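You operate a simulated robot arm through the tools that you are given. There is no shell and no other tool.

Carry out the task below with a simulated robot arm. There is one attempt and no reset: what you move stays moved.

TASK
Pump the tagged wheel up to the pressure on its label.
Fine: set the pressure knob to that mark; the inflator ends switched off, the blue hose end back in the black cup. Where these are worked on the way, their far stop is far enough and under half their travel is too little: switch of the inflator.
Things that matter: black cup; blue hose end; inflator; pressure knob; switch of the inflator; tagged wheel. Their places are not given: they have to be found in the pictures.

Only the result counts: the job must be done as asked and must still hold three seconds after the hand-in. Knocking over, shifting, dropping, spilling or breaking anything else fails it.

THE ROBOT
A 6-joint arm with a two-finger gripper, fixed in place. Base frame: the origin is on the floor under the middle of its stand, x ahead of it, y to its left, z up. Units: m, rad, N and s.
It reaches about 1.572 m from its shoulder. Its first joint turns from -2.897 to 2.897 rad. Payload 2.45 kg.
Tool frame: the origin (TCP) lies between the finger pads and is the grasp point; the fingertips stand 0.02 m ahead of it; z points along the fingers, y is the line along which they close. The gripper opens to 0.14 m; its body begins 0.168 m behind the TCP.
Orientation is that of the tool frame in the base frame, as [roll, pitch, yaw] about the fixed x, y, z axes, in that order (R = Rz(yaw) Ry(pitch) Rx(roll)). With the fingers straight down and closing along the base's y, the tool's x points along the base's -x, its y along +y and its z along -z.

THE INTERFACE
- The arm moves only by the tool servo_tool. Its argument "targets" is a list of rows, each an object (a shift or turn left out is 0, a gripper value left out holds the last) with "fingers": the closure in counts, from 0 (fully open) to 255 (shut); "travel": the shift along the tool's x, y, z in m, a list of three; "rot": the turn, a rotation vector about the tool's x, y, z in rad, a list of three. In form: [{"fingers": fingers, "travel": [tx, ty, tz], "rot": [wx, wy, wz]}, ...]. A call has 1 to 20 rows; each row shifts and turns the commanded pose from where the row before left it, along the tool's axes as they then stand. A row lasts 0.2 s, in which the tool goes at most 0.05 m and 0.15 rad; a call with a longer step from one row to the next is refused whole, and so is a gripper value outside its range. A pose out of reach is approached as far as the arm can. The call stops where the force on the tool passes 40 N (or 10 N more than at its start, if that is more) or the arm is blocked; 0.2 s more then pass. The fingers move at their own pace (about 0.045 m/s each) and stop on an object; they squeeze with about 44 N. The grip force told is the motor's: it shows also when the fingers shut on nothing. Time passes only in rows, and 0.2 s behind the last, so rows that do not move let the fingers close. It gives the time, the measured TCP pose, the force on the tool (base axes), the opening and the grip force at its end, in the units of the frame above (readings bear some noise), with the torque about the TCP (base axes, N m) and any sound that the robot's microphone picked up.
- Cameras (640 x 400 px; columns grow to the right, rows downward): "scene" is fixed at [0.3886, 0.4953, 1.6947]; the picture's right is [-0.61, -0.79, 0.00], its down [-0.60, 0.46, -0.65] and it looks along [0.52, -0.40, -0.76] (base axes); focal length 316 px, centre (320, 200). "wrist" rides on the gripper at [0.078, 0.011, -0.209] in the tool frame; the picture's right is [-0.14, 0.99, 0.00], its down [-0.92, -0.13, -0.37] and it looks along [-0.37, -0.05, 0.93] (tool axes); focal length 280 px, centre (320, 200).
- capture(camera): a new picture of that camera. The clock stands still meanwhile.
- measure_at(camera, pixels): for up to 12 pixels [column, row] of the newest picture of that camera ("zoom" is the newest enlarged one), the place [x, y, z] in the base frame of the surface seen there, good to about 0.003 m, but the place of the scene camera against the robot may be out by one fixed shift of up to 0.018 m in any direction. The clock stands still meanwhile.
- zoom(camera, box): a new picture of the part [left, top, right, bottom] of that camera's present view, enlarged. The clock stands still meanwhile.
- sign_off(): hands the job in; it is judged then, once.

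Unless the task says otherwise, let go and move clear before handing in.

The tools are called as a command line: name --argument value ..., lists and objects as JSON in quotes. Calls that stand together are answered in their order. servo_tool: Moves the arm, as the interface text tells. Its arguments: {"type":"object","properties":{"targets":{"type":"array","items":{"type":"object","properties":{"fingers":{"type":"number"},"travel":{"type":"array","items":{"type":"number"}},"rot":{"type":"array","items":{"type":"number"}}}}}},"required":["targets"]} The other tools are called the same way: capture (camera) takes a picture; measure_at (camera, pixels) gives the place of the surface under pixels of a picture; zoom (camera, box) takes an enlarged picture of a part of a camera's view; sign_off () hands the job in.

At the start:

```text
time: 0.0
ee_pos: [0.5529, 0.1186, 1.4355]
tcp_rot: [-3.14, 0.0, -3.141]
force: [0.6, -0.5, 0.4]
moment: [0.01, 0.02, 0.03]
gripper_width: 0.1401
gripper_force: 0.0
```

scene: 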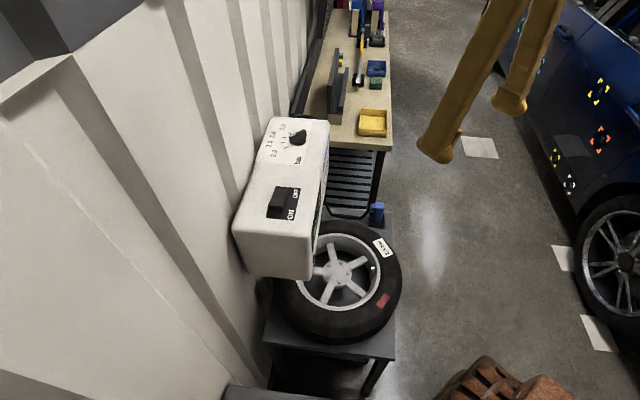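
wrist: 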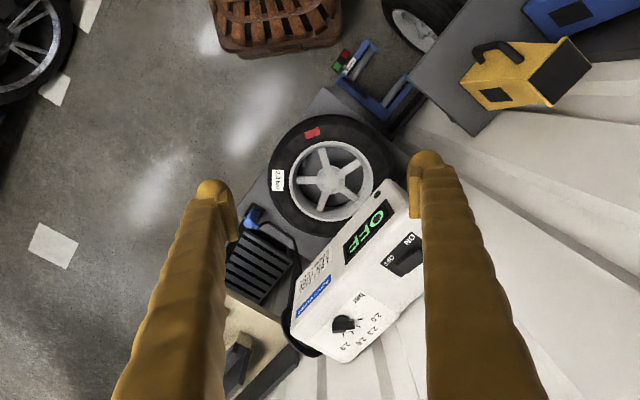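

The wrist picture shows the inflator (white box with OFF display, switch near (405,250), knob near (345,322)), the wheel with tag near (278,180), and a blue item near (252,215). I will zoom in on these for detail.

zoom --camera "wrist" --box '[220, 170, 440, 370]'

zoom --camera "scene" --box '[220, 100, 420, 300]'

zoom --camera "wrist" --box '[230, 90, 410, 250]'

```text
2.00 times, centred on (330, 270) of wrist
```

zoom: 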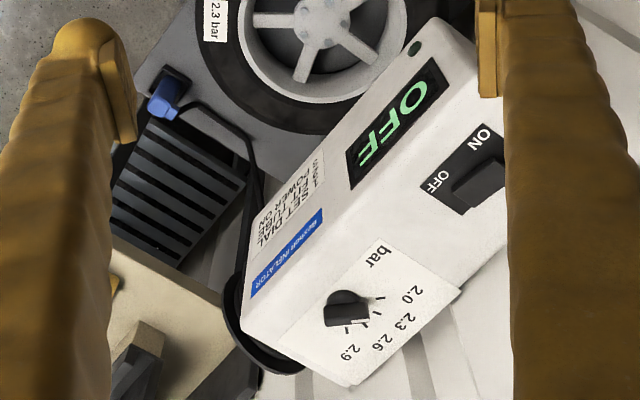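

```text
2.00 times, centred on (320, 200) of scene
```

zoom: 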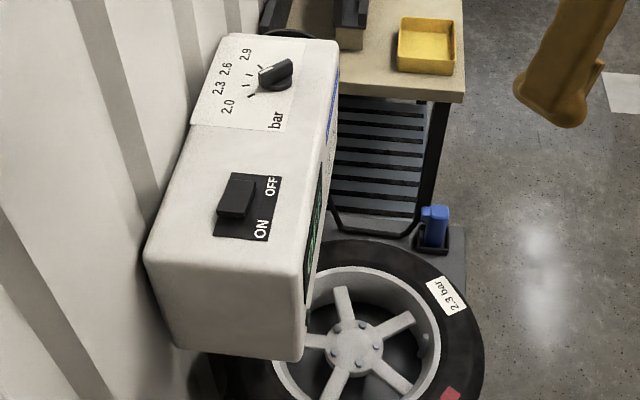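

```text
2.50 times, centred on (320, 170) of wrist
```

zoom: 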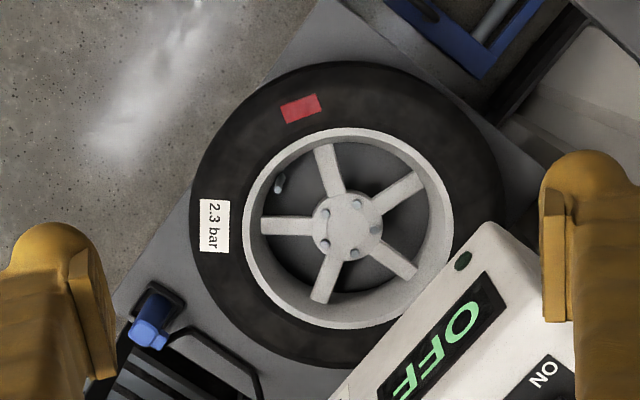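

The tag reads 2.3 bar; the dial has marks 2.0/2.3/2.6/2.9, and the blue hose end stands in a black cup at wrist (252,215). I'll zoom closer on the instruction text, the dial, the valve and the cup.

zoom --camera "wrist" --box '[290, 230, 350, 290]'

zoom --camera "wrist" --box '[310, 290, 400, 360]'

zoom --camera "wrist" --box '[230, 190, 290, 240]'

zoom --camera "wrist" --box '[270, 130, 340, 190]'

zoom --camera "scene" --box '[255, 110, 325, 170]'

zoom --camera "scene" --box '[330, 190, 410, 260]'

zoom --camera "scene" --box '[320, 220, 410, 320]'

```text
6.67 times, centred on (320, 260) of wrist
```

zoom: 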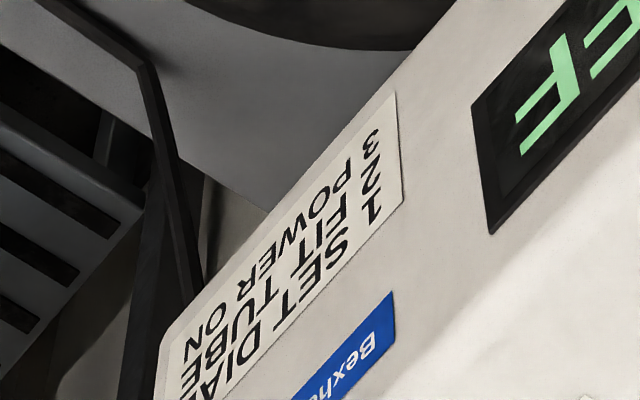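

```text
5.71 times, centred on (355, 325) of wrist
```

zoom: 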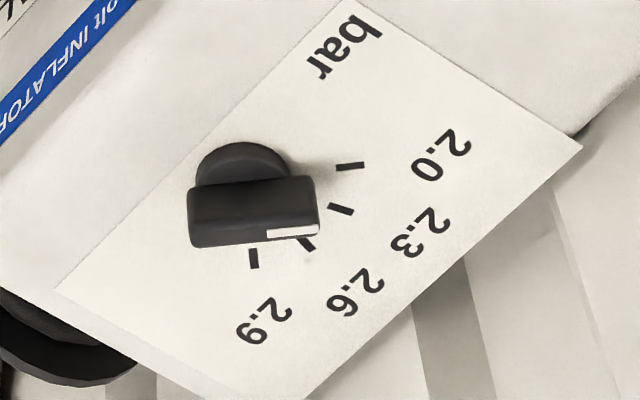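

```text
8.00 times, centred on (260, 215) of wrist
```

zoom: 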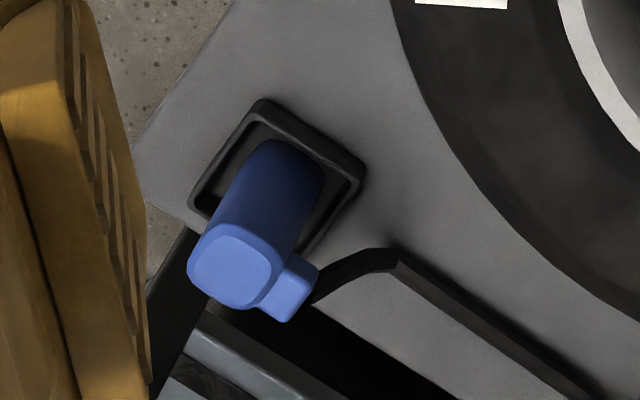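

```text
6.67 times, centred on (305, 160) of wrist
```

zoom: 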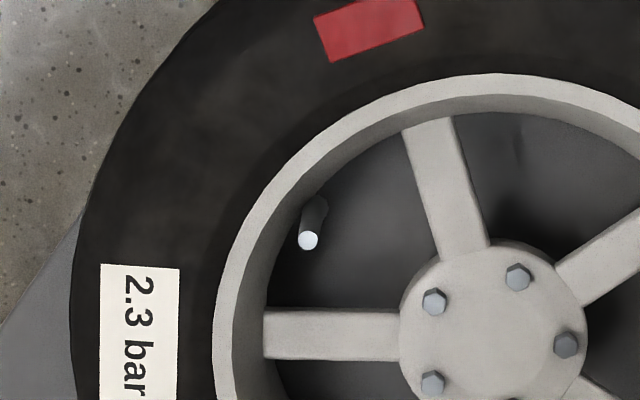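

```text
6.67 times, centred on (290, 140) of scene
```

zoom: 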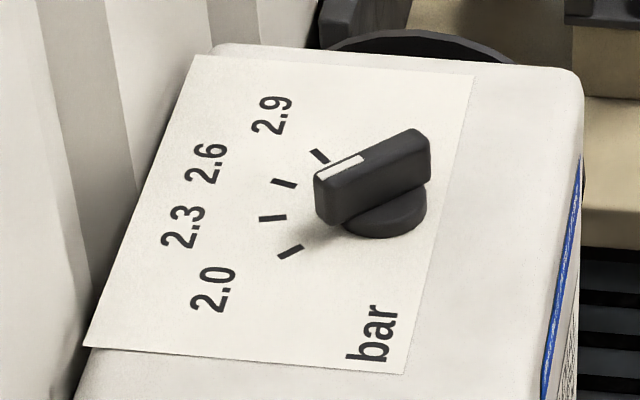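

```text
5.71 times, centred on (370, 225) of scene
```

zoom: 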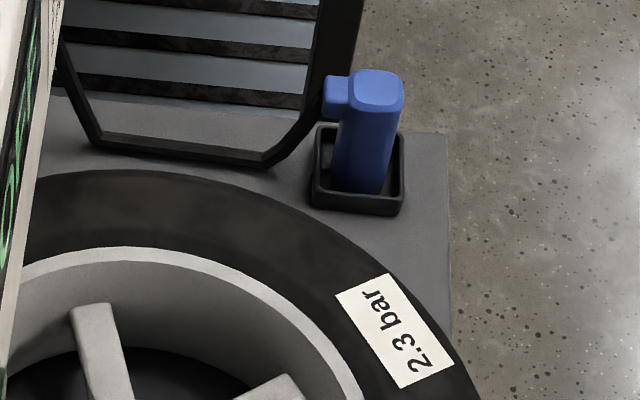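

```text
4.00 times, centred on (365, 270) of scene
```

zoom: 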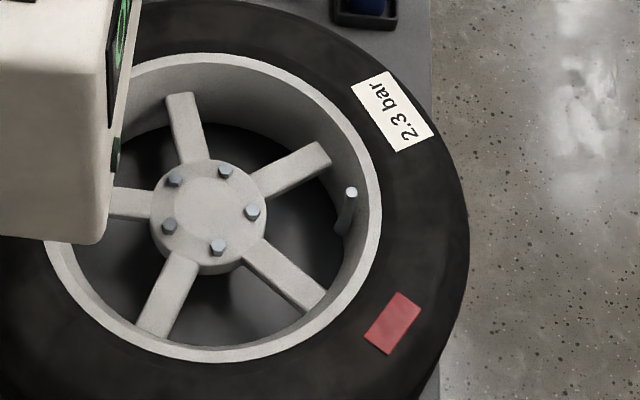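

The steps on the inflator are "1 set dial, 2 fit tube, 3 power on"; the valve stem is near wrist (304,163), the hose end near (252,215), the knob near (345,322) and the switch near (405,250). I will measure these places.

capture --camera "wrist"

measure_at --camera "wrist" --pixels '[[305, 166], [249, 214], [257, 225], [346, 322], [360, 331], [330, 329], [405, 250], [392, 262], [400, 300], [370, 215], [325, 178], [265, 190]]'

capture --camera "scene"

measure_at --camera "scene" --pixels '[[297, 137], [305, 133], [282, 202], [378, 206], [369, 206], [374, 268], [340, 272], [250, 215], [265, 150], [305, 265], [310, 150], [372, 224]]'

```text
taken
```

wrist: 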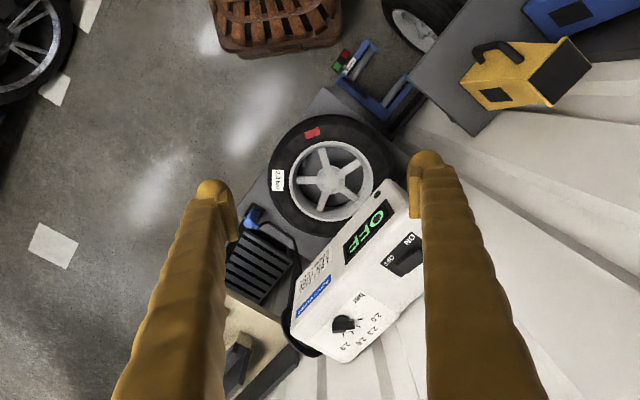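

```text
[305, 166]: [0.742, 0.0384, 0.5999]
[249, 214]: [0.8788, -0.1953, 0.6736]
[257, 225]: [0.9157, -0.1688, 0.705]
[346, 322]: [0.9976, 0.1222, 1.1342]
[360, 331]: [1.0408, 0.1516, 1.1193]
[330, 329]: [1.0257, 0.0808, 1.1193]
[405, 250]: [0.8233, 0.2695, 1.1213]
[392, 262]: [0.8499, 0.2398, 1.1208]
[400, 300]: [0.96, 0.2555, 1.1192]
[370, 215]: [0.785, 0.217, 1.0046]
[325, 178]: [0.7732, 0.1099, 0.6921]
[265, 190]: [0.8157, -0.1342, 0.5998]
```

```text
taken
```

scene: 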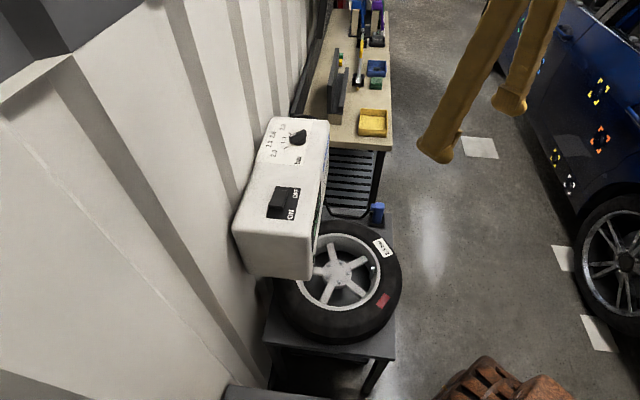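

```text
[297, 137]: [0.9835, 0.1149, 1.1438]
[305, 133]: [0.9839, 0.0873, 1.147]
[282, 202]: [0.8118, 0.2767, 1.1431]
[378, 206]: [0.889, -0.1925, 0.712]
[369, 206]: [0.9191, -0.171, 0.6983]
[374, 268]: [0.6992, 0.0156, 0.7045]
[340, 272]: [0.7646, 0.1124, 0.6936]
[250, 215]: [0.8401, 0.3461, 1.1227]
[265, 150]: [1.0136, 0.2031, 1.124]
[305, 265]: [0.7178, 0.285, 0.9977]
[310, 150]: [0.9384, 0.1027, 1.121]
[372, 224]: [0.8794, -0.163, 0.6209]
```

The inflator's top face lies at z ≈ 1.12 with the knob near (1.0, 0.105) and switch near (0.82, 0.27); the valve is near (0.70, 0.02, 0.70) and the hose end near (0.885, -0.19). I'll move above the inflator for a closer look.

servo_tool --targets '[{"fingers": 0, "travel": [-0.0434, 0.0039, 0.0069]}, {"travel": [-0.0434, 0.0039, 0.0069]}, {"travel": [-0.0434, 0.0039, 0.0069]}, {"travel": [-0.0434, 0.0039, 0.0069]}, {"travel": [-0.0434, 0.0039, 0.0069]}, {"travel": [-0.0434, 0.0039, 0.0069]}, {"travel": [-0.0434, 0.0039, 0.0069]}, {"travel": [-0.0434, 0.0039, 0.0069]}, {}]'

capture --camera "wrist"

capture --camera "scene"

```text
time: 2.0
ee_pos: [0.9006, 0.1526, 1.3798]
tcp_rot: [-3.14, 0.001, 3.141]
force: [0.3, 0.4, -0.1]
moment: [-0.01, 0.01, -0.01]
gripper_width: 0.1402
gripper_force: 0.0
```

```text
taken
```

wrist: 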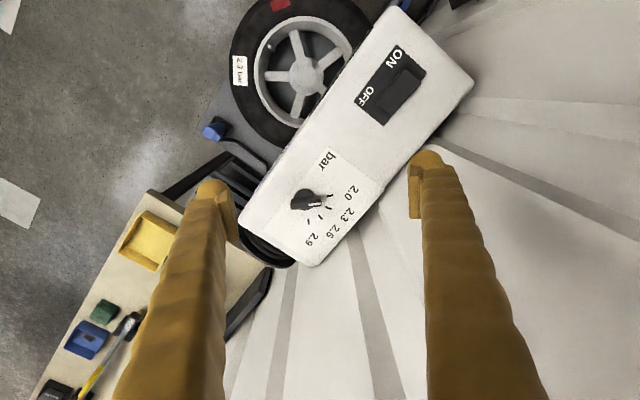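

```text
taken
```

scene: 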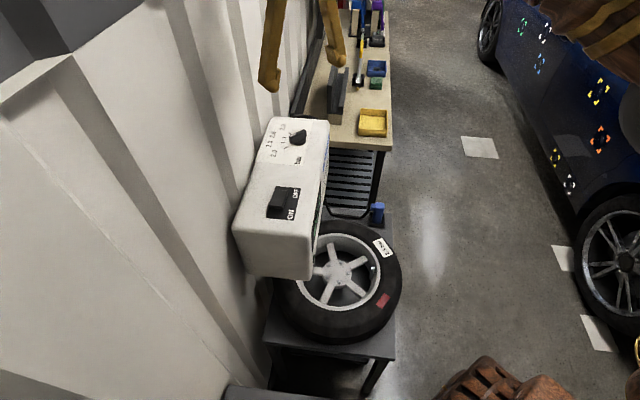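

The wrist picture now shows the whole inflator top: the dial near (310,200), switch near (392,85). I'll zoom in on the dial and the switch and measure points.

zoom --camera "wrist" --box '[340, 40, 440, 140]'

zoom --camera "wrist" --box '[270, 160, 370, 250]'

measure_at --camera "wrist" --pixels '[[395, 12], [468, 80], [245, 217], [310, 262], [300, 200], [320, 200], [330, 197], [328, 210], [320, 217], [308, 222], [400, 82], [375, 105]]'

```text
4.00 times, centred on (390, 90) of wrist
```

zoom: 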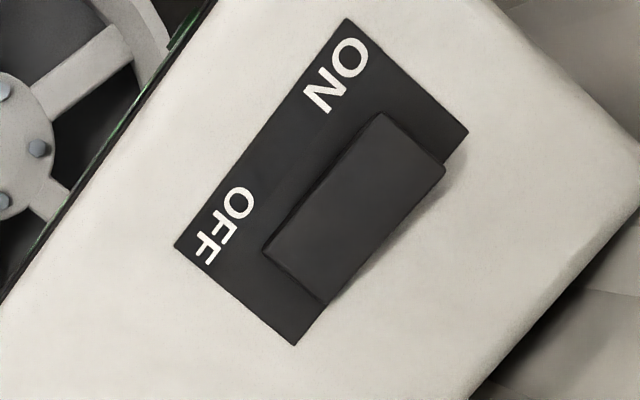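

```text
4.44 times, centred on (320, 205) of wrist
```

zoom: 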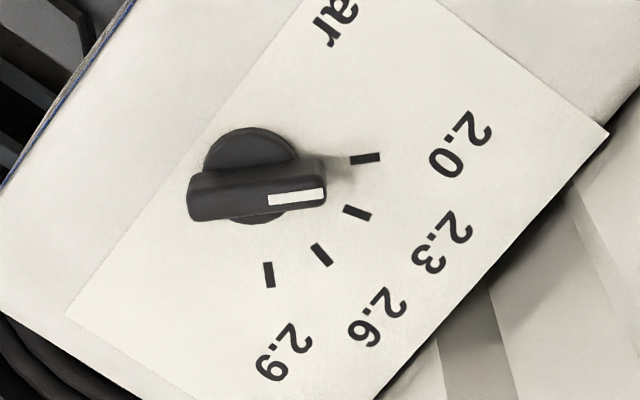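

```text
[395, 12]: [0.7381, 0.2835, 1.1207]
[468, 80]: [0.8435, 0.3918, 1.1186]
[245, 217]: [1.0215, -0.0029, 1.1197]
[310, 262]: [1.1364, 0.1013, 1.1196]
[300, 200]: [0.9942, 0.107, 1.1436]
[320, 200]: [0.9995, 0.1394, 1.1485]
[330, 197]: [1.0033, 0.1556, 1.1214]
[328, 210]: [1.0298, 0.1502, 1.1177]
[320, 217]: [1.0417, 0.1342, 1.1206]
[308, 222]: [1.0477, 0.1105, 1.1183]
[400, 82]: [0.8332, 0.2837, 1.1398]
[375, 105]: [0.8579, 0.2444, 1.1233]
```

The dial marks sit on a circle around about (1.003, 0.111): 2.0 at bearing 90°, 2.3 at 60°, 2.6 at 30°, 2.9 at 0°, and the pointer now lies at ~90° (2.0). I'll back off the wall a little, turn the tool so the fingers close across the knob's bar, and narrow the fingers.

servo_tool --targets '[{"fingers": 110, "travel": [0, -0.04, 0]}, {"travel": [0, -0.04, 0]}, {"travel": [0, -0.03, 0]}, {"rot": [0, 0, -0.1428]}, {"rot": [0, 0, -0.1428]}, {"rot": [0, 0, -0.1428]}, {"rot": [0, 0, -0.1428]}, {"rot": [0, 0, -0.1428]}, {"rot": [0, 0, -0.1428]}, {"rot": [0, 0, -0.1428]}, {"rot": [0, 0, -0.1428]}, {"rot": [0, 0, -0.1428]}, {"rot": [0, 0, -0.1428]}, {"rot": [0, 0, -0.1428]}, {}]'

capture --camera "wrist"

zoom --camera "scene" --box '[260, 175, 320, 225]'

```text
time: 5.2
ee_pos: [0.9011, 0.0422, 1.3809]
tcp_rot: [-3.141, 0.0, -1.57]
force: [0.9, 0.7, -0.9]
moment: [0.01, 0.01, -0.02]
gripper_width: 0.0795
gripper_force: 0.1
```

```text
taken
```

wrist: 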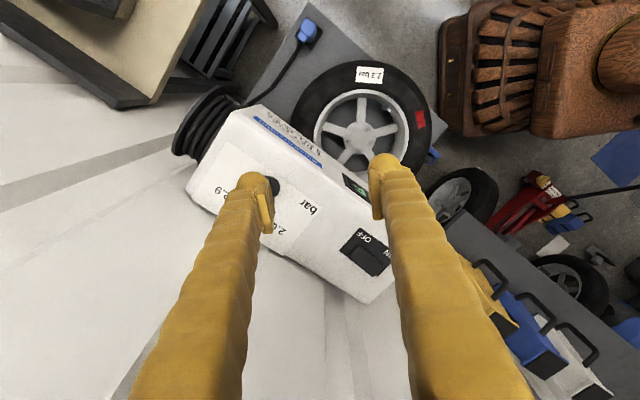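

```text
8.00 times, centred on (290, 200) of scene
```

zoom: 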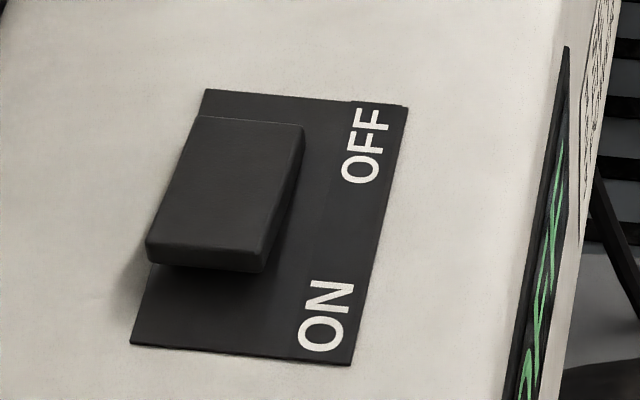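

The tool has turned as planned (tool y now along base -x), and the scene zoom shows the switch is a rocker with its ON end raised. I'll move above the knob and look at it between the fingers.

servo_tool --targets '[{"travel": [-0.01725, -0.0255, 0.02]}, {"travel": [-0.01725, -0.0255, 0.02]}, {"travel": [-0.01725, -0.0255, 0.02]}, {"travel": [-0.01725, -0.0255, 0.02]}, {}]'

capture --camera "wrist"

capture --camera "scene"

```text
time: 6.4
ee_pos: [1.0018, 0.1109, 1.3]
tcp_rot: [-3.142, 0.001, -1.57]
force: [-0.1, -0.9, 0.6]
moment: [-0.01, -0.02, -0.02]
gripper_width: 0.08
gripper_force: 0.0
```

```text
taken
```

wrist: 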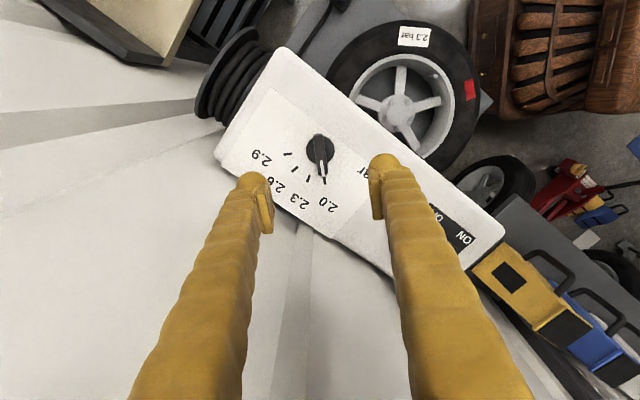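

```text
taken
```

scene: 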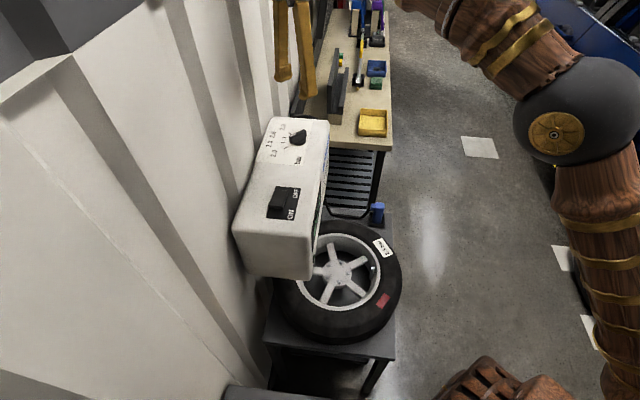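

The knob now sits between the fingers at wrist (320,155). I'll zoom in and measure the bar ends, disc and its heights.

zoom --camera "wrist" --box '[270, 120, 370, 220]'

measure_at --camera "wrist" --pixels '[[320, 140], [321, 145], [321, 155], [322, 165], [323, 173], [312, 145], [330, 150], [325, 181], [308, 178], [293, 168], [287, 154]]'

```text
4.00 times, centred on (320, 170) of wrist
```

zoom: 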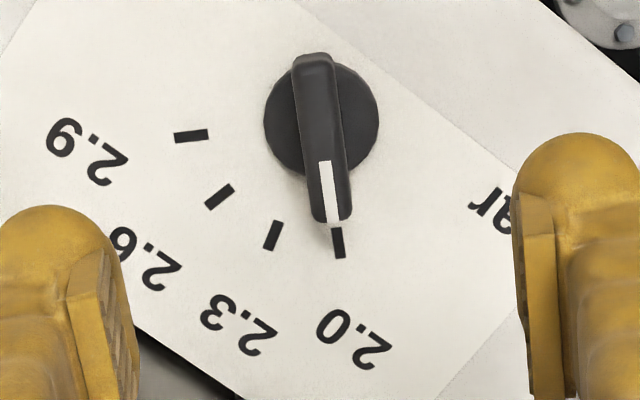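

```text
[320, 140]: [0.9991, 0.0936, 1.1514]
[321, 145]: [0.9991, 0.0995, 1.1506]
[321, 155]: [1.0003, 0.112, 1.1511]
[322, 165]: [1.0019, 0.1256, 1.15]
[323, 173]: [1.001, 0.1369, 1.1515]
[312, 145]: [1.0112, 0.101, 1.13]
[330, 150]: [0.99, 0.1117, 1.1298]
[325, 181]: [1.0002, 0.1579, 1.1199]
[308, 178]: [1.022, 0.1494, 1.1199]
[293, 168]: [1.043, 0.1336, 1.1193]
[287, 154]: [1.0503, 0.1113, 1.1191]
```

The bar runs along y at x ≈ 1.0005 (y 0.083–0.140, top z 1.151), disc top at 1.130, pointer on 2.0. I'll lower so the fingertips straddle the bar just above the disc, then close.

servo_tool --targets '[{"travel": [0.0002, 0.0008, 0.04]}, {"travel": [0, 0, 0.04]}, {"travel": [0, 0, 0.04]}, {"travel": [0, 0, 0.02]}, {"travel": [0, 0, 0.006]}, {}]'

capture --camera "wrist"

```text
time: 7.8
ee_pos: [1.0019, 0.1096, 1.1545]
tcp_rot: [-3.141, -0.002, -1.571]
force: [1.0, -0.1, -0.2]
moment: [-0.01, -0.01, 0.01]
gripper_width: 0.0796
gripper_force: 0.1
```

```text
taken
```

wrist: 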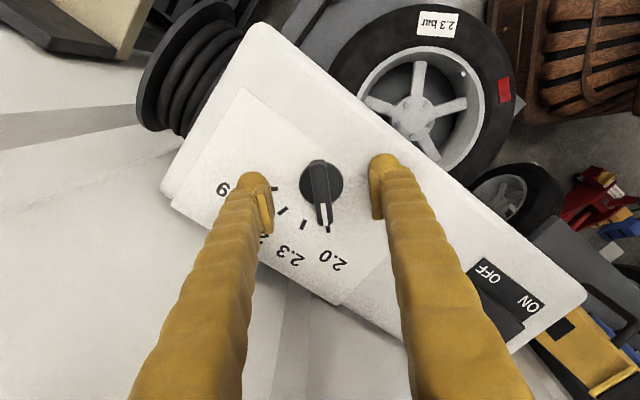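

The fingers straddle the bar with no contact (force about 0). I'll close on the bar.

servo_tool --targets '[{"fingers": 255}, {}, {}, {}, {}, {}]'

capture --camera "wrist"

```text
time: 9.2
ee_pos: [1.0014, 0.111, 1.1544]
tcp_rot: [3.139, 0.001, -1.573]
force: [-29.2, -0.8, -3.5]
moment: [-0.02, 0.29, 0.03]
gripper_width: 0.0129
gripper_force: 39.2
```

```text
taken
```

wrist: 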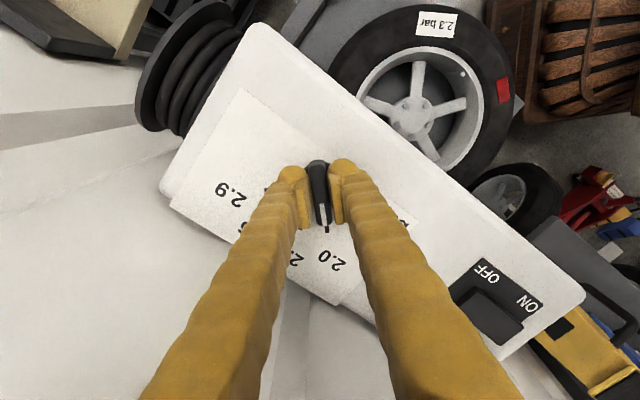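

The fingers hold the bar (width 0.0129), but there is a side force of about −29 N in x, so the tool sits slightly off. I'll shift a millimetre toward −x to relieve it.

servo_tool --targets '[{"travel": [0, 0.001, 0]}, {}]'

```text
time: 9.8
ee_pos: [1.0008, 0.11, 1.1543]
tcp_rot: [-3.139, 0.001, -1.57]
force: [-11.3, -3.5, -2.8]
moment: [-0.1, 0.09, 0.01]
gripper_width: 0.0127
gripper_force: 39.4
```

The force dropped to about −11 N; another 0.6 mm and then I'll begin turning the knob clockwise (seen from above) toward 2.3.

servo_tool --targets '[{"travel": [0, 0.0006, 0]}, {}, {"rot": [0, 0, 0.0873]}, {"rot": [0, 0, 0.0873]}, {}]'

capture --camera "wrist"

```text
time: 11.0
ee_pos: [1.0004, 0.1092, 1.1552]
tcp_rot: [-3.139, 0.002, -1.746]
force: [21.9, -2.5, 5.9]
moment: [-0.01, -0.26, 0.0]
gripper_width: 0.0131
gripper_force: 39.0
```

```text
taken
```

wrist: 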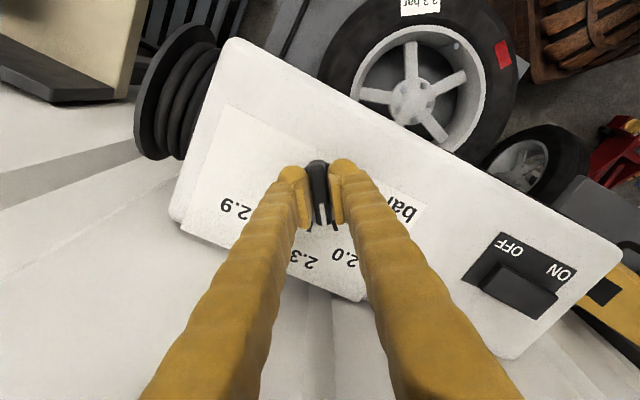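

The knob turned with the tool by 10° (pointer moved off the 2.0 tick); side force is now +22 N in x, so I'll shift back 1 mm while continuing to turn.

servo_tool --targets '[{"travel": [0, -0.001, 0]}, {"rot": [0, 0, 0.0873]}, {}]'

```text
time: 11.8
ee_pos: [1.0018, 0.11, 1.1539]
tcp_rot: [-3.141, 0.0, -1.834]
force: [13.7, 1.7, 9.8]
moment: [-0.01, -0.15, 0.0]
gripper_width: 0.013
gripper_force: 39.8
```

servo_tool --targets '[{"travel": [0, -0.0008, 0]}, {"rot": [0, 0, 0.0873]}, {"rot": [0, 0, 0.0873]}, {"rot": [0, 0, 0.0873]}, {}]'

capture --camera "wrist"

zoom --camera "scene" --box '[255, 110, 325, 170]'

```text
time: 13.0
ee_pos: [1.0006, 0.1113, 1.1543]
tcp_rot: [3.14, 0.0, -2.094]
force: [-22.5, 10.8, 5.7]
moment: [0.05, 0.22, 0.0]
gripper_width: 0.0129
gripper_force: 39.5
```

```text
taken
```

wrist: 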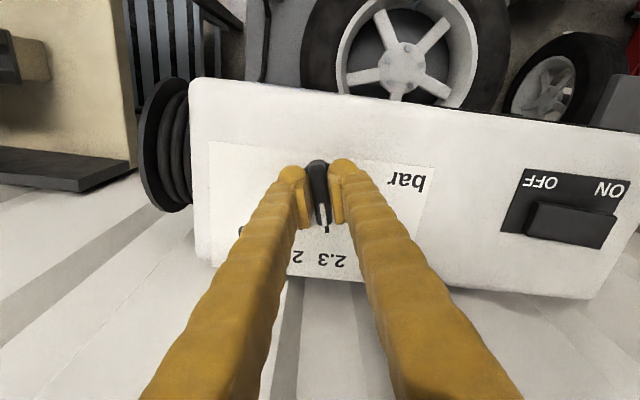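

```text
6.67 times, centred on (290, 140) of scene
```

zoom: 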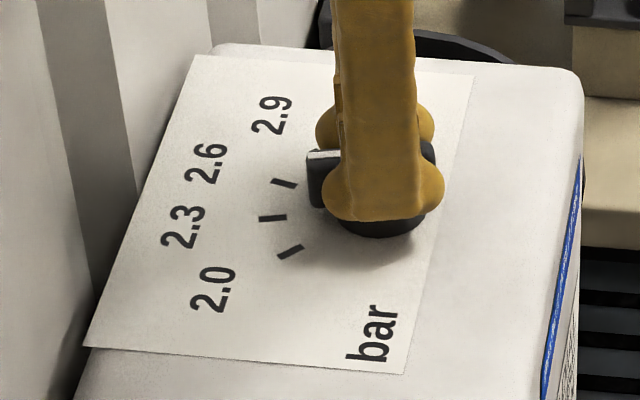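

The tool yaw is now −120°, and the pointer lines up with the tick next to 2.3 in the wrist view (327,230). I'll relieve the side force, open the fingers and lift to check.

servo_tool --targets '[{"travel": [0, 0.0013, 0]}, {}, {"fingers": 130}, {}, {}, {}, {"travel": [0, 0, -0.04]}, {"travel": [0, 0, -0.04]}, {"travel": [0, 0, -0.04]}, {}]'

capture --camera "wrist"

zoom --camera "scene" --box '[255, 110, 325, 170]'

zoom --camera "wrist" --box '[260, 130, 380, 230]'

```text
time: 15.2
ee_pos: [1.0003, 0.1107, 1.2762]
tcp_rot: [-3.142, -0.001, -2.095]
force: [0.1, 0.6, 0.9]
moment: [0.0, 0.01, -0.02]
gripper_width: 0.0684
gripper_force: 0.0
```

```text
taken
```

wrist: 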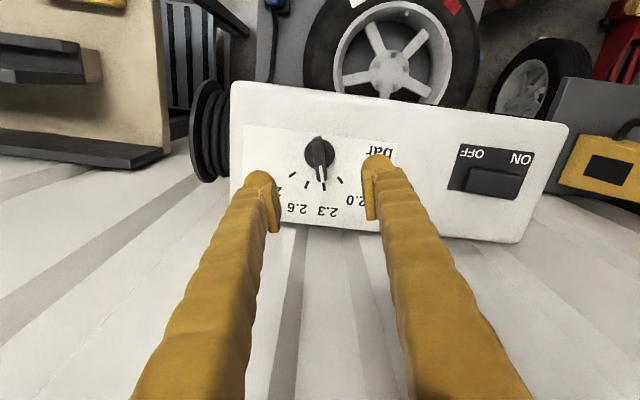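

```text
6.67 times, centred on (290, 140) of scene
```

zoom: 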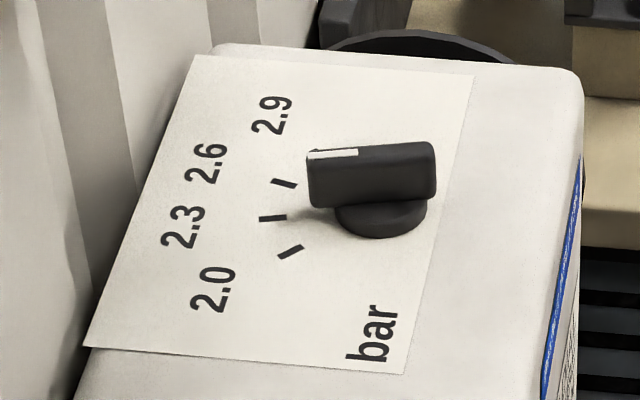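

```text
4.00 times, centred on (320, 180) of wrist
```

zoom: 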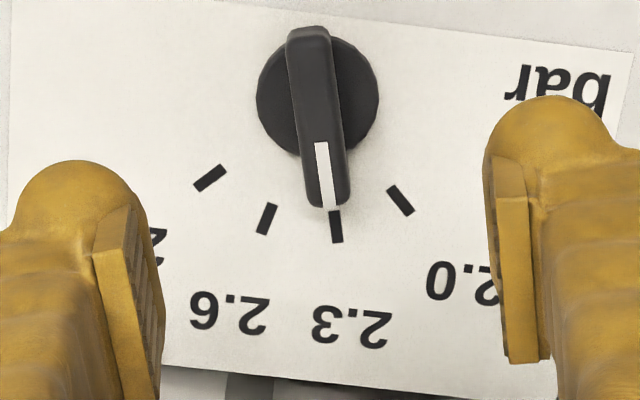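

The knob's white line points exactly at the 2.3 tick. Next, I'll turn the tool to yaw −135° (fingers closing along the wall direction) and travel to above the hose end.

servo_tool --targets '[{"fingers": 60, "travel": [0, 0, -0.02]}, {"rot": [0, 0, 0.1309]}, {"rot": [0, 0, 0.1309]}, {"travel": [0.0419, -0.0187, 0]}, {"travel": [0.0419, -0.0187, 0]}, {"travel": [0.0419, -0.0187, 0]}, {"travel": [0.0419, -0.0187, 0]}, {"travel": [0.0419, -0.0187, 0]}, {"travel": [0.0419, -0.0187, 0]}, {"travel": [0.0419, -0.0187, 0]}, {}]'

capture --camera "wrist"

capture --camera "scene"

```text
time: 17.6
ee_pos: [0.8872, -0.19, 1.2958]
tcp_rot: [3.141, 0.002, -2.356]
force: [-1.0, 0.9, -0.9]
moment: [0.0, 0.0, -0.02]
gripper_width: 0.1071
gripper_force: 0.2
```

```text
taken
```

wrist: 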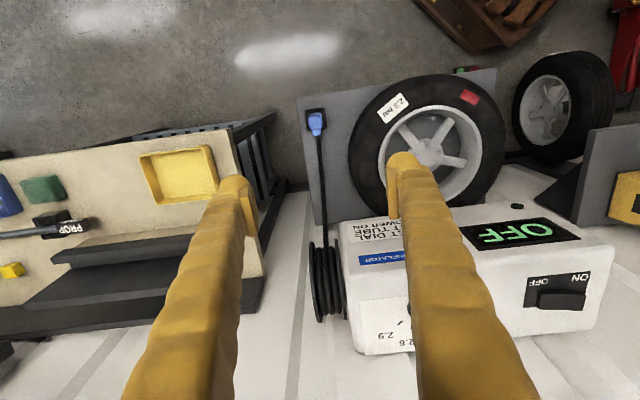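

```text
taken
```

scene: 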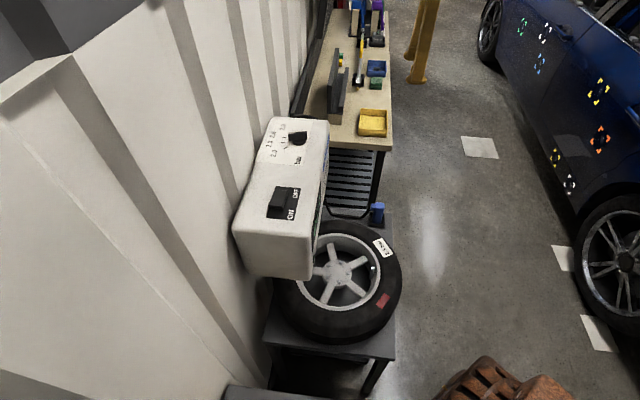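

From here the hose end in its cup is at wrist (316,122), hose running to the reel at (325,280), with the bench to the left and the wheel to the right. I'll zoom and measure.

zoom --camera "wrist" --box '[280, 90, 360, 160]'

zoom --camera "wrist" --box '[370, 80, 490, 190]'

measure_at --camera "wrist" --pixels '[[315, 117], [312, 121], [320, 121], [317, 130], [310, 111], [324, 111], [340, 110], [330, 170], [395, 108], [230, 140], [180, 175], [270, 130]]'

```text
5.71 times, centred on (320, 125) of wrist
```

zoom: 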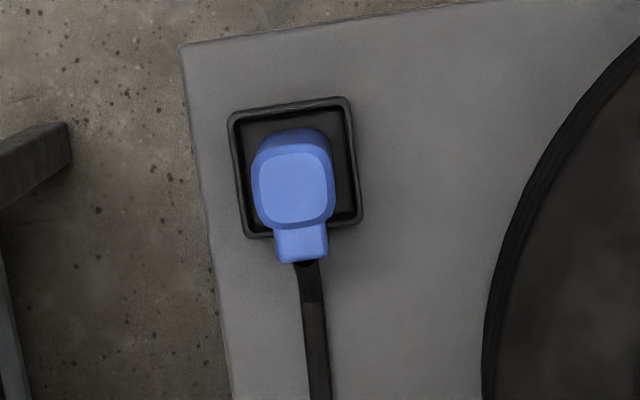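

```text
3.64 times, centred on (430, 135) of wrist
```

zoom: 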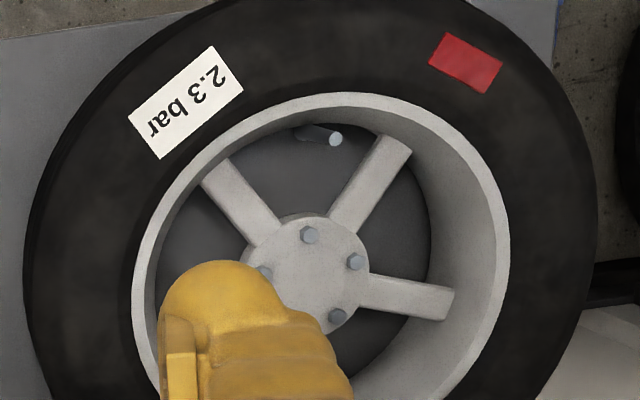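

```text
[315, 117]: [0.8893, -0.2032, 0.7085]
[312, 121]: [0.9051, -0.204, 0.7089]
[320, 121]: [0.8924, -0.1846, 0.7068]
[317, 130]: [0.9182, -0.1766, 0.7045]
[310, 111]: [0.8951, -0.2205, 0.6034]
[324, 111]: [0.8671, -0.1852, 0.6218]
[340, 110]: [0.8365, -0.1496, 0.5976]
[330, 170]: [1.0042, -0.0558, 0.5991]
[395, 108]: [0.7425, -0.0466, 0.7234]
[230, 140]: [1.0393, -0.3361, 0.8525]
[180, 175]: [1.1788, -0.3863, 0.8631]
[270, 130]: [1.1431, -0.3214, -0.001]
```

The hose end's top is at z ≈ 0.708 around (0.893, −0.195), and the bench (z 0.85) is 0.2 m away, so there is room. I'll descend to about z 0.86 for a close look.

servo_tool --targets '[{"travel": [0, 0, 0.0484]}, {"travel": [0, 0, 0.0484]}, {"travel": [0, 0, 0.0484]}, {"travel": [0, 0, 0.0484]}, {"travel": [0, 0, 0.0484]}, {"travel": [0, 0, 0.0484]}, {"travel": [0, 0, 0.0484]}, {"travel": [0, 0, 0.0484]}, {"travel": [0, 0, 0.0484]}, {}]'

capture --camera "wrist"

capture --camera "scene"

```text
time: 19.8
ee_pos: [0.8849, -0.1876, 0.8585]
tcp_rot: [3.141, 0.002, -2.357]
force: [0.2, -0.1, 0.0]
moment: [0.0, 0.01, 0.02]
gripper_width: 0.1073
gripper_force: 0.1
```

```text
taken
```

wrist: 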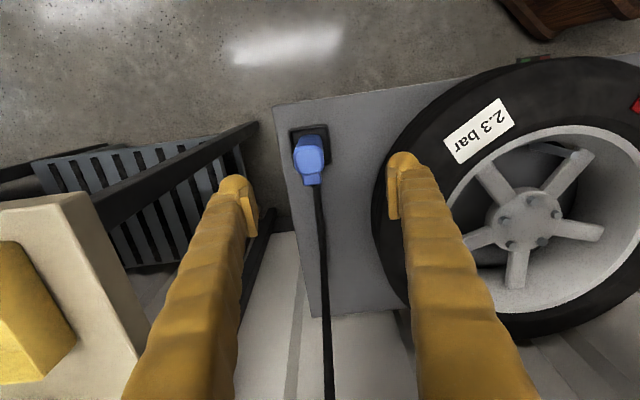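

```text
taken
```

scene: 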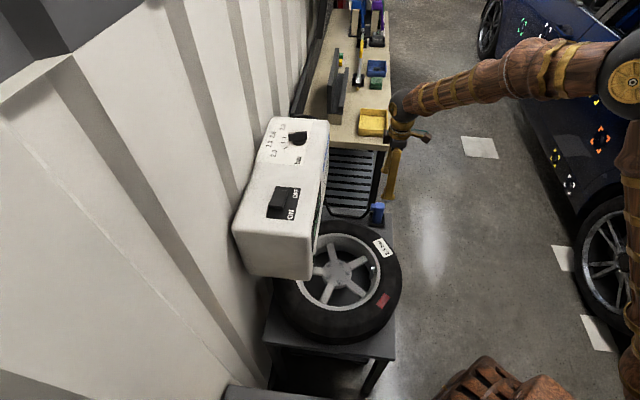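

The arm comes in from the room side with good clearance. The hose end is at wrist (309,158); I'll zoom and measure it.

zoom --camera "wrist" --box '[270, 110, 360, 200]'

measure_at --camera "wrist" --pixels '[[308, 140], [298, 155], [308, 155], [319, 155], [308, 168], [312, 178], [292, 132], [325, 130], [327, 160], [293, 140], [318, 190], [345, 130]]'

```text
4.44 times, centred on (315, 155) of wrist
```

zoom: 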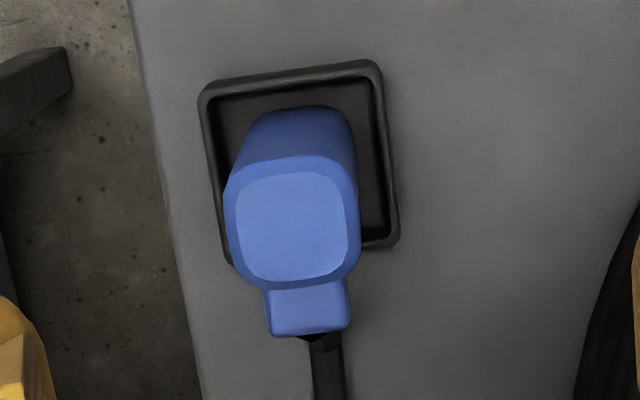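

```text
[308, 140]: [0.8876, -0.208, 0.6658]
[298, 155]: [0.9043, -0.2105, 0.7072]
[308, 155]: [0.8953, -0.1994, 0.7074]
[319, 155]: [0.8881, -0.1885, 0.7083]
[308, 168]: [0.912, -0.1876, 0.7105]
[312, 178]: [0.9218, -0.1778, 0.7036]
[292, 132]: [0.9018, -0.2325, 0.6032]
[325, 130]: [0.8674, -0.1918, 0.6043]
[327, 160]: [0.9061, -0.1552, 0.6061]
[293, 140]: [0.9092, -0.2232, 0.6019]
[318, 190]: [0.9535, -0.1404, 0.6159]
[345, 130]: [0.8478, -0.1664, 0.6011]
```

The hose end stands upright at about (0.900, −0.192), roughly 0.04 m square, top z 0.709, aligned with the wall axes, with its nub facing the wall. Before gripping I'll slide along to look straight at the valve.

servo_tool --targets '[{"travel": [0, 0.02, -0.04]}, {"travel": [0, 0.045, 0]}, {"travel": [0, 0.045, 0]}, {"travel": [0, 0.045, 0]}, {"travel": [0, 0.045, 0]}, {"travel": [0, 0.045, 0]}, {"travel": [0, 0.035, 0]}, {}]'

capture --camera "wrist"

capture --camera "scene"

```text
time: 21.6
ee_pos: [0.6888, 0.008, 0.898]
tcp_rot: [-3.141, 0.0, -2.356]
force: [0.7, 0.0, 0.4]
moment: [0.0, 0.03, -0.02]
gripper_width: 0.1072
gripper_force: 0.2
```

```text
taken
```

wrist: 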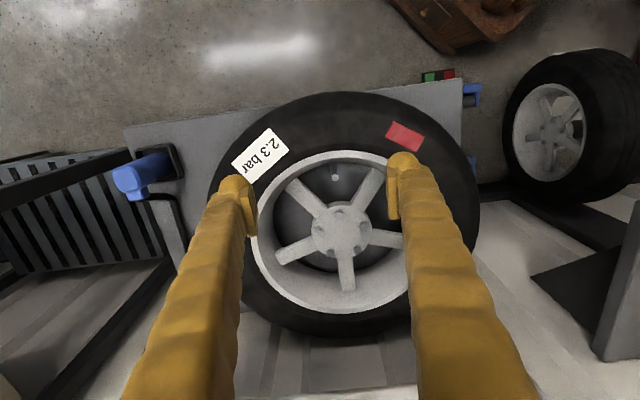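

```text
taken
```

scene: 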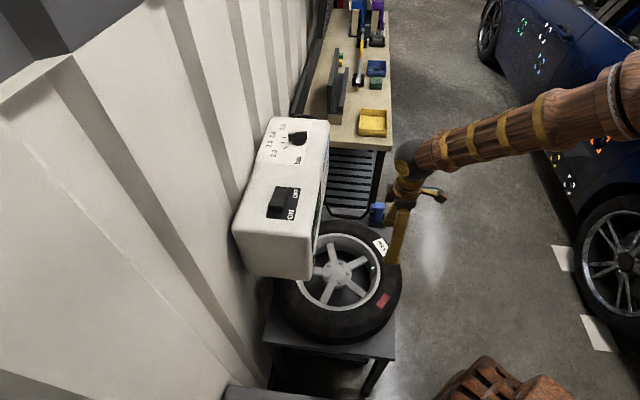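

The valve stem is visible at wrist (335,177). I'll zoom in and measure stem tip, rim and tire heights.

zoom --camera "wrist" --box '[300, 140, 380, 210]'

measure_at --camera "wrist" --pixels '[[335, 177], [335, 178], [334, 173], [334, 156], [334, 145], [334, 163], [345, 185], [320, 190], [365, 190], [300, 195], [340, 230], [350, 150]]'

```text
5.71 times, centred on (340, 175) of wrist
```

zoom: 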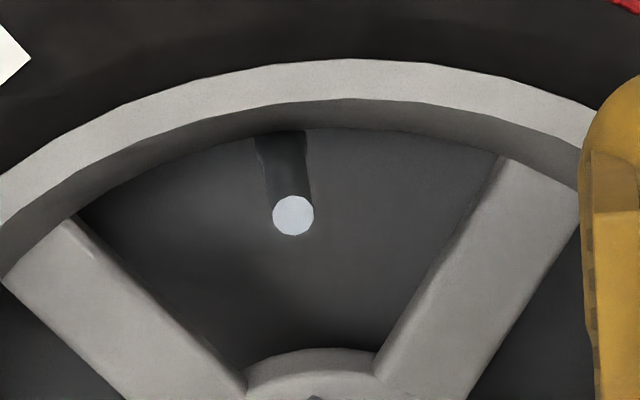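

```text
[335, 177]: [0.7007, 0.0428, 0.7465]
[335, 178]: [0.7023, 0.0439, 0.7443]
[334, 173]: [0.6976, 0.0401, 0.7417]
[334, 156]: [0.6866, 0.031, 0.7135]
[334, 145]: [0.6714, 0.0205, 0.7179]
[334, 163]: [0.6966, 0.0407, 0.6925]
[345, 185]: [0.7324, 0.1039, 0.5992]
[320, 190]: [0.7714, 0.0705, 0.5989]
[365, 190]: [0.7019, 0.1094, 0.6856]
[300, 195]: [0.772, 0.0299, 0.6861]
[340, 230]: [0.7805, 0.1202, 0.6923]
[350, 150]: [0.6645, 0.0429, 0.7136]
```

The valve stem is vertical with its tip (wrist ~(332,178)) standing near z 0.745, above the rim (0.7135). I'll measure the tip's centre more exactly.

measure_at --camera "wrist" --pixels '[[332, 178], [331, 177], [333, 177], [332, 176], [332, 179], [330, 178], [334, 178]]'

measure_at --camera "scene" --pixels '[[373, 268], [372, 268], [373, 267]]'

zoom --camera "scene" --box '[355, 250, 395, 290]'

```text
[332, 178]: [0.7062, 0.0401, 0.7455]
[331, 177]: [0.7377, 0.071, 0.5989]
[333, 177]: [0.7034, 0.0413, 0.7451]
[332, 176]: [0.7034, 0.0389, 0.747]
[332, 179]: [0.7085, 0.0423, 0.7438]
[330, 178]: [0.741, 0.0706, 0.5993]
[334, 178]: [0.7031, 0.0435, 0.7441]
```

```text
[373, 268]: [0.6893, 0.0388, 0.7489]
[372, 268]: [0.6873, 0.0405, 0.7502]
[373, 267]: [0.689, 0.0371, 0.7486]
```

```text
10.00 times, centred on (375, 270) of scene
```

zoom: 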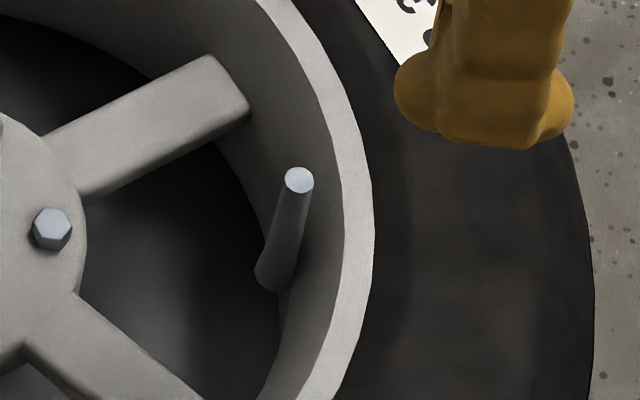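

The valve tip centre is about (0.7015, 0.0437, 0.7455), standing clear above the rim and tire. Now I'll go back over the hose end and descend to grip it.

servo_tool --targets '[{"fingers": 95, "travel": [-0.001, -0.0418, 0]}, {"travel": [-0.001, -0.0418, 0]}, {"travel": [-0.001, -0.0418, 0]}, {"travel": [-0.001, -0.0418, 0]}, {"travel": [-0.001, -0.0418, 0]}, {"travel": [-0.001, -0.0418, 0]}, {"travel": [0, -0.0418, 0]}, {}, {"travel": [0, 0, 0.04]}, {"travel": [0, 0, 0.04]}, {"travel": [0, 0, 0.04]}, {}]'

capture --camera "wrist"

measure_at --camera "wrist" --pixels '[[310, 175], [320, 175], [330, 175], [320, 165], [320, 185], [320, 195]]'

```text
time: 24.2
ee_pos: [0.8996, -0.1927, 0.7773]
tcp_rot: [3.141, 0.001, -2.355]
force: [0.3, -0.5, 0.0]
moment: [-0.02, 0.01, 0.04]
gripper_width: 0.0877
gripper_force: 0.1
```

```text
taken
```

wrist: 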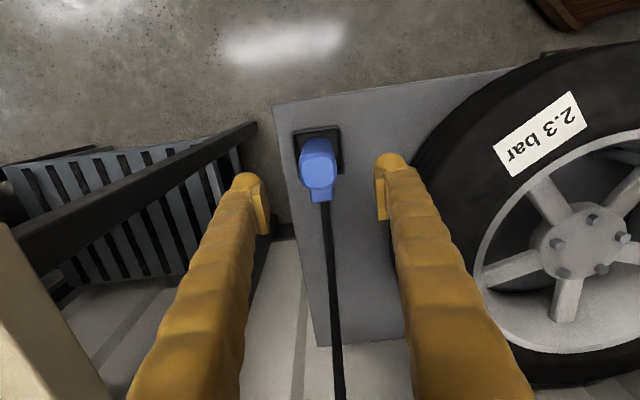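

```text
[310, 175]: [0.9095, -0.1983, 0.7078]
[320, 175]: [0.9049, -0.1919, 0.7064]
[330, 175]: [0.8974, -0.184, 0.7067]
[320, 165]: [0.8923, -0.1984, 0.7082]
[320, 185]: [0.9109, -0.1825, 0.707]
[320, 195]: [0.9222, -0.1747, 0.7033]
```

zoom --camera "wrist" --box '[275, 120, 365, 210]'

```text
4.44 times, centred on (320, 165) of wrist
```

zoom: 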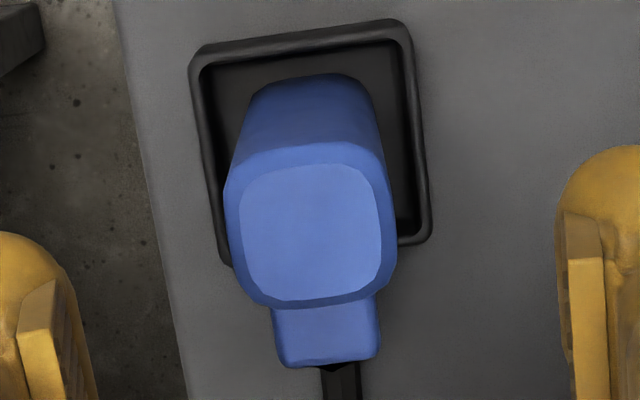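

The hose end's top centre measures about (0.9007, −0.1957, 0.707), nearly under the TCP. I'll make the small correction, descend to z 0.685, and close.

servo_tool --targets '[{"travel": [0.0013, -0.0026, 0.03]}, {"travel": [0, 0, 0.03]}, {"travel": [0, 0, 0.032]}, {}]'

capture --camera "wrist"

```text
time: 25.2
ee_pos: [0.9002, -0.1966, 0.6863]
tcp_rot: [3.142, 0.0, -2.356]
force: [-0.3, 0.1, -0.3]
moment: [0.01, 0.02, 0.03]
gripper_width: 0.0881
gripper_force: 0.0
```

```text
taken
```

wrist: 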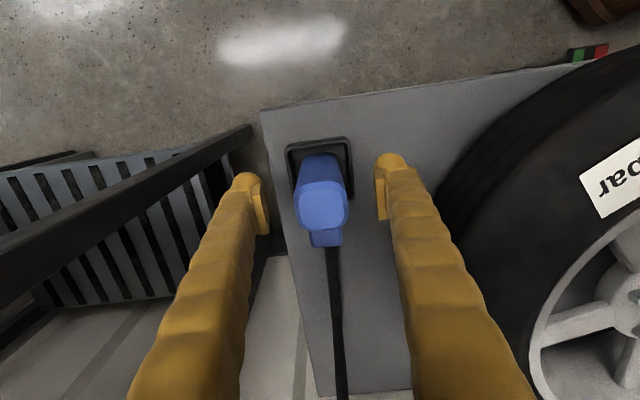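

The body is centred between the fingers (297–347 between 262 and 382). Closing now.

servo_tool --targets '[{"fingers": 255}, {}, {}, {}, {}, {}]'

capture --camera "wrist"

```text
time: 26.6
ee_pos: [0.9006, -0.1966, 0.6861]
tcp_rot: [3.14, 0.001, -2.356]
force: [-1.3, 0.2, 0.0]
moment: [0.01, 0.04, 0.02]
gripper_width: 0.0406
gripper_force: 44.4
```

```text
taken
```

wrist: 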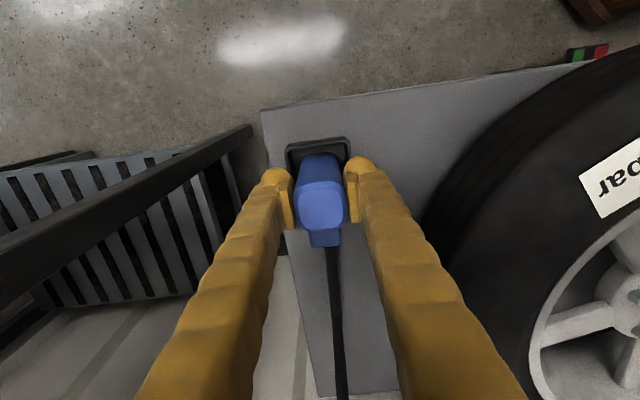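

The hose end is gripped (width 0.0406) at TCP (0.9004, −0.1966, 0.686), which I'll reuse for the return. I'll lift it straight up and check.

servo_tool --targets '[{"travel": [0, 0, -0.02]}, {"travel": [0, 0, -0.03]}, {"travel": [0, 0, -0.04]}, {"travel": [0, 0, -0.04]}, {"travel": [0, 0, -0.04]}, {"travel": [0, 0, -0.04]}, {}]'

capture --camera "wrist"

capture --camera "scene"

```text
time: 28.2
ee_pos: [0.8996, -0.1965, 0.8978]
tcp_rot: [3.142, 0.001, -2.357]
force: [-0.3, 0.4, -2.1]
moment: [-0.02, 0.01, 0.01]
gripper_width: 0.0405
gripper_force: 43.8
```

```text
taken
```

wrist: 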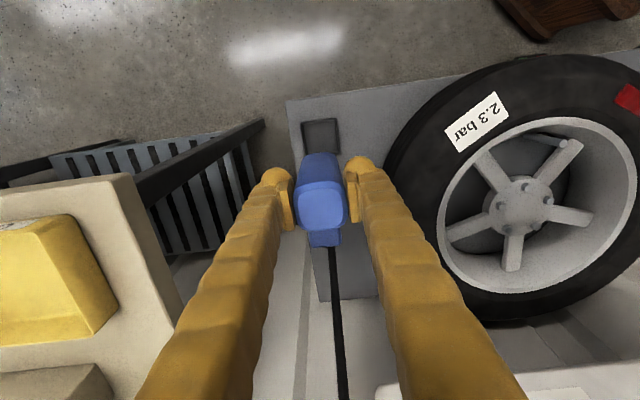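

```text
taken
```

scene: 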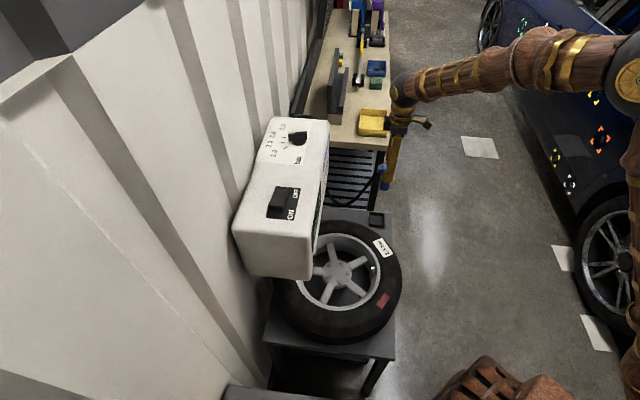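

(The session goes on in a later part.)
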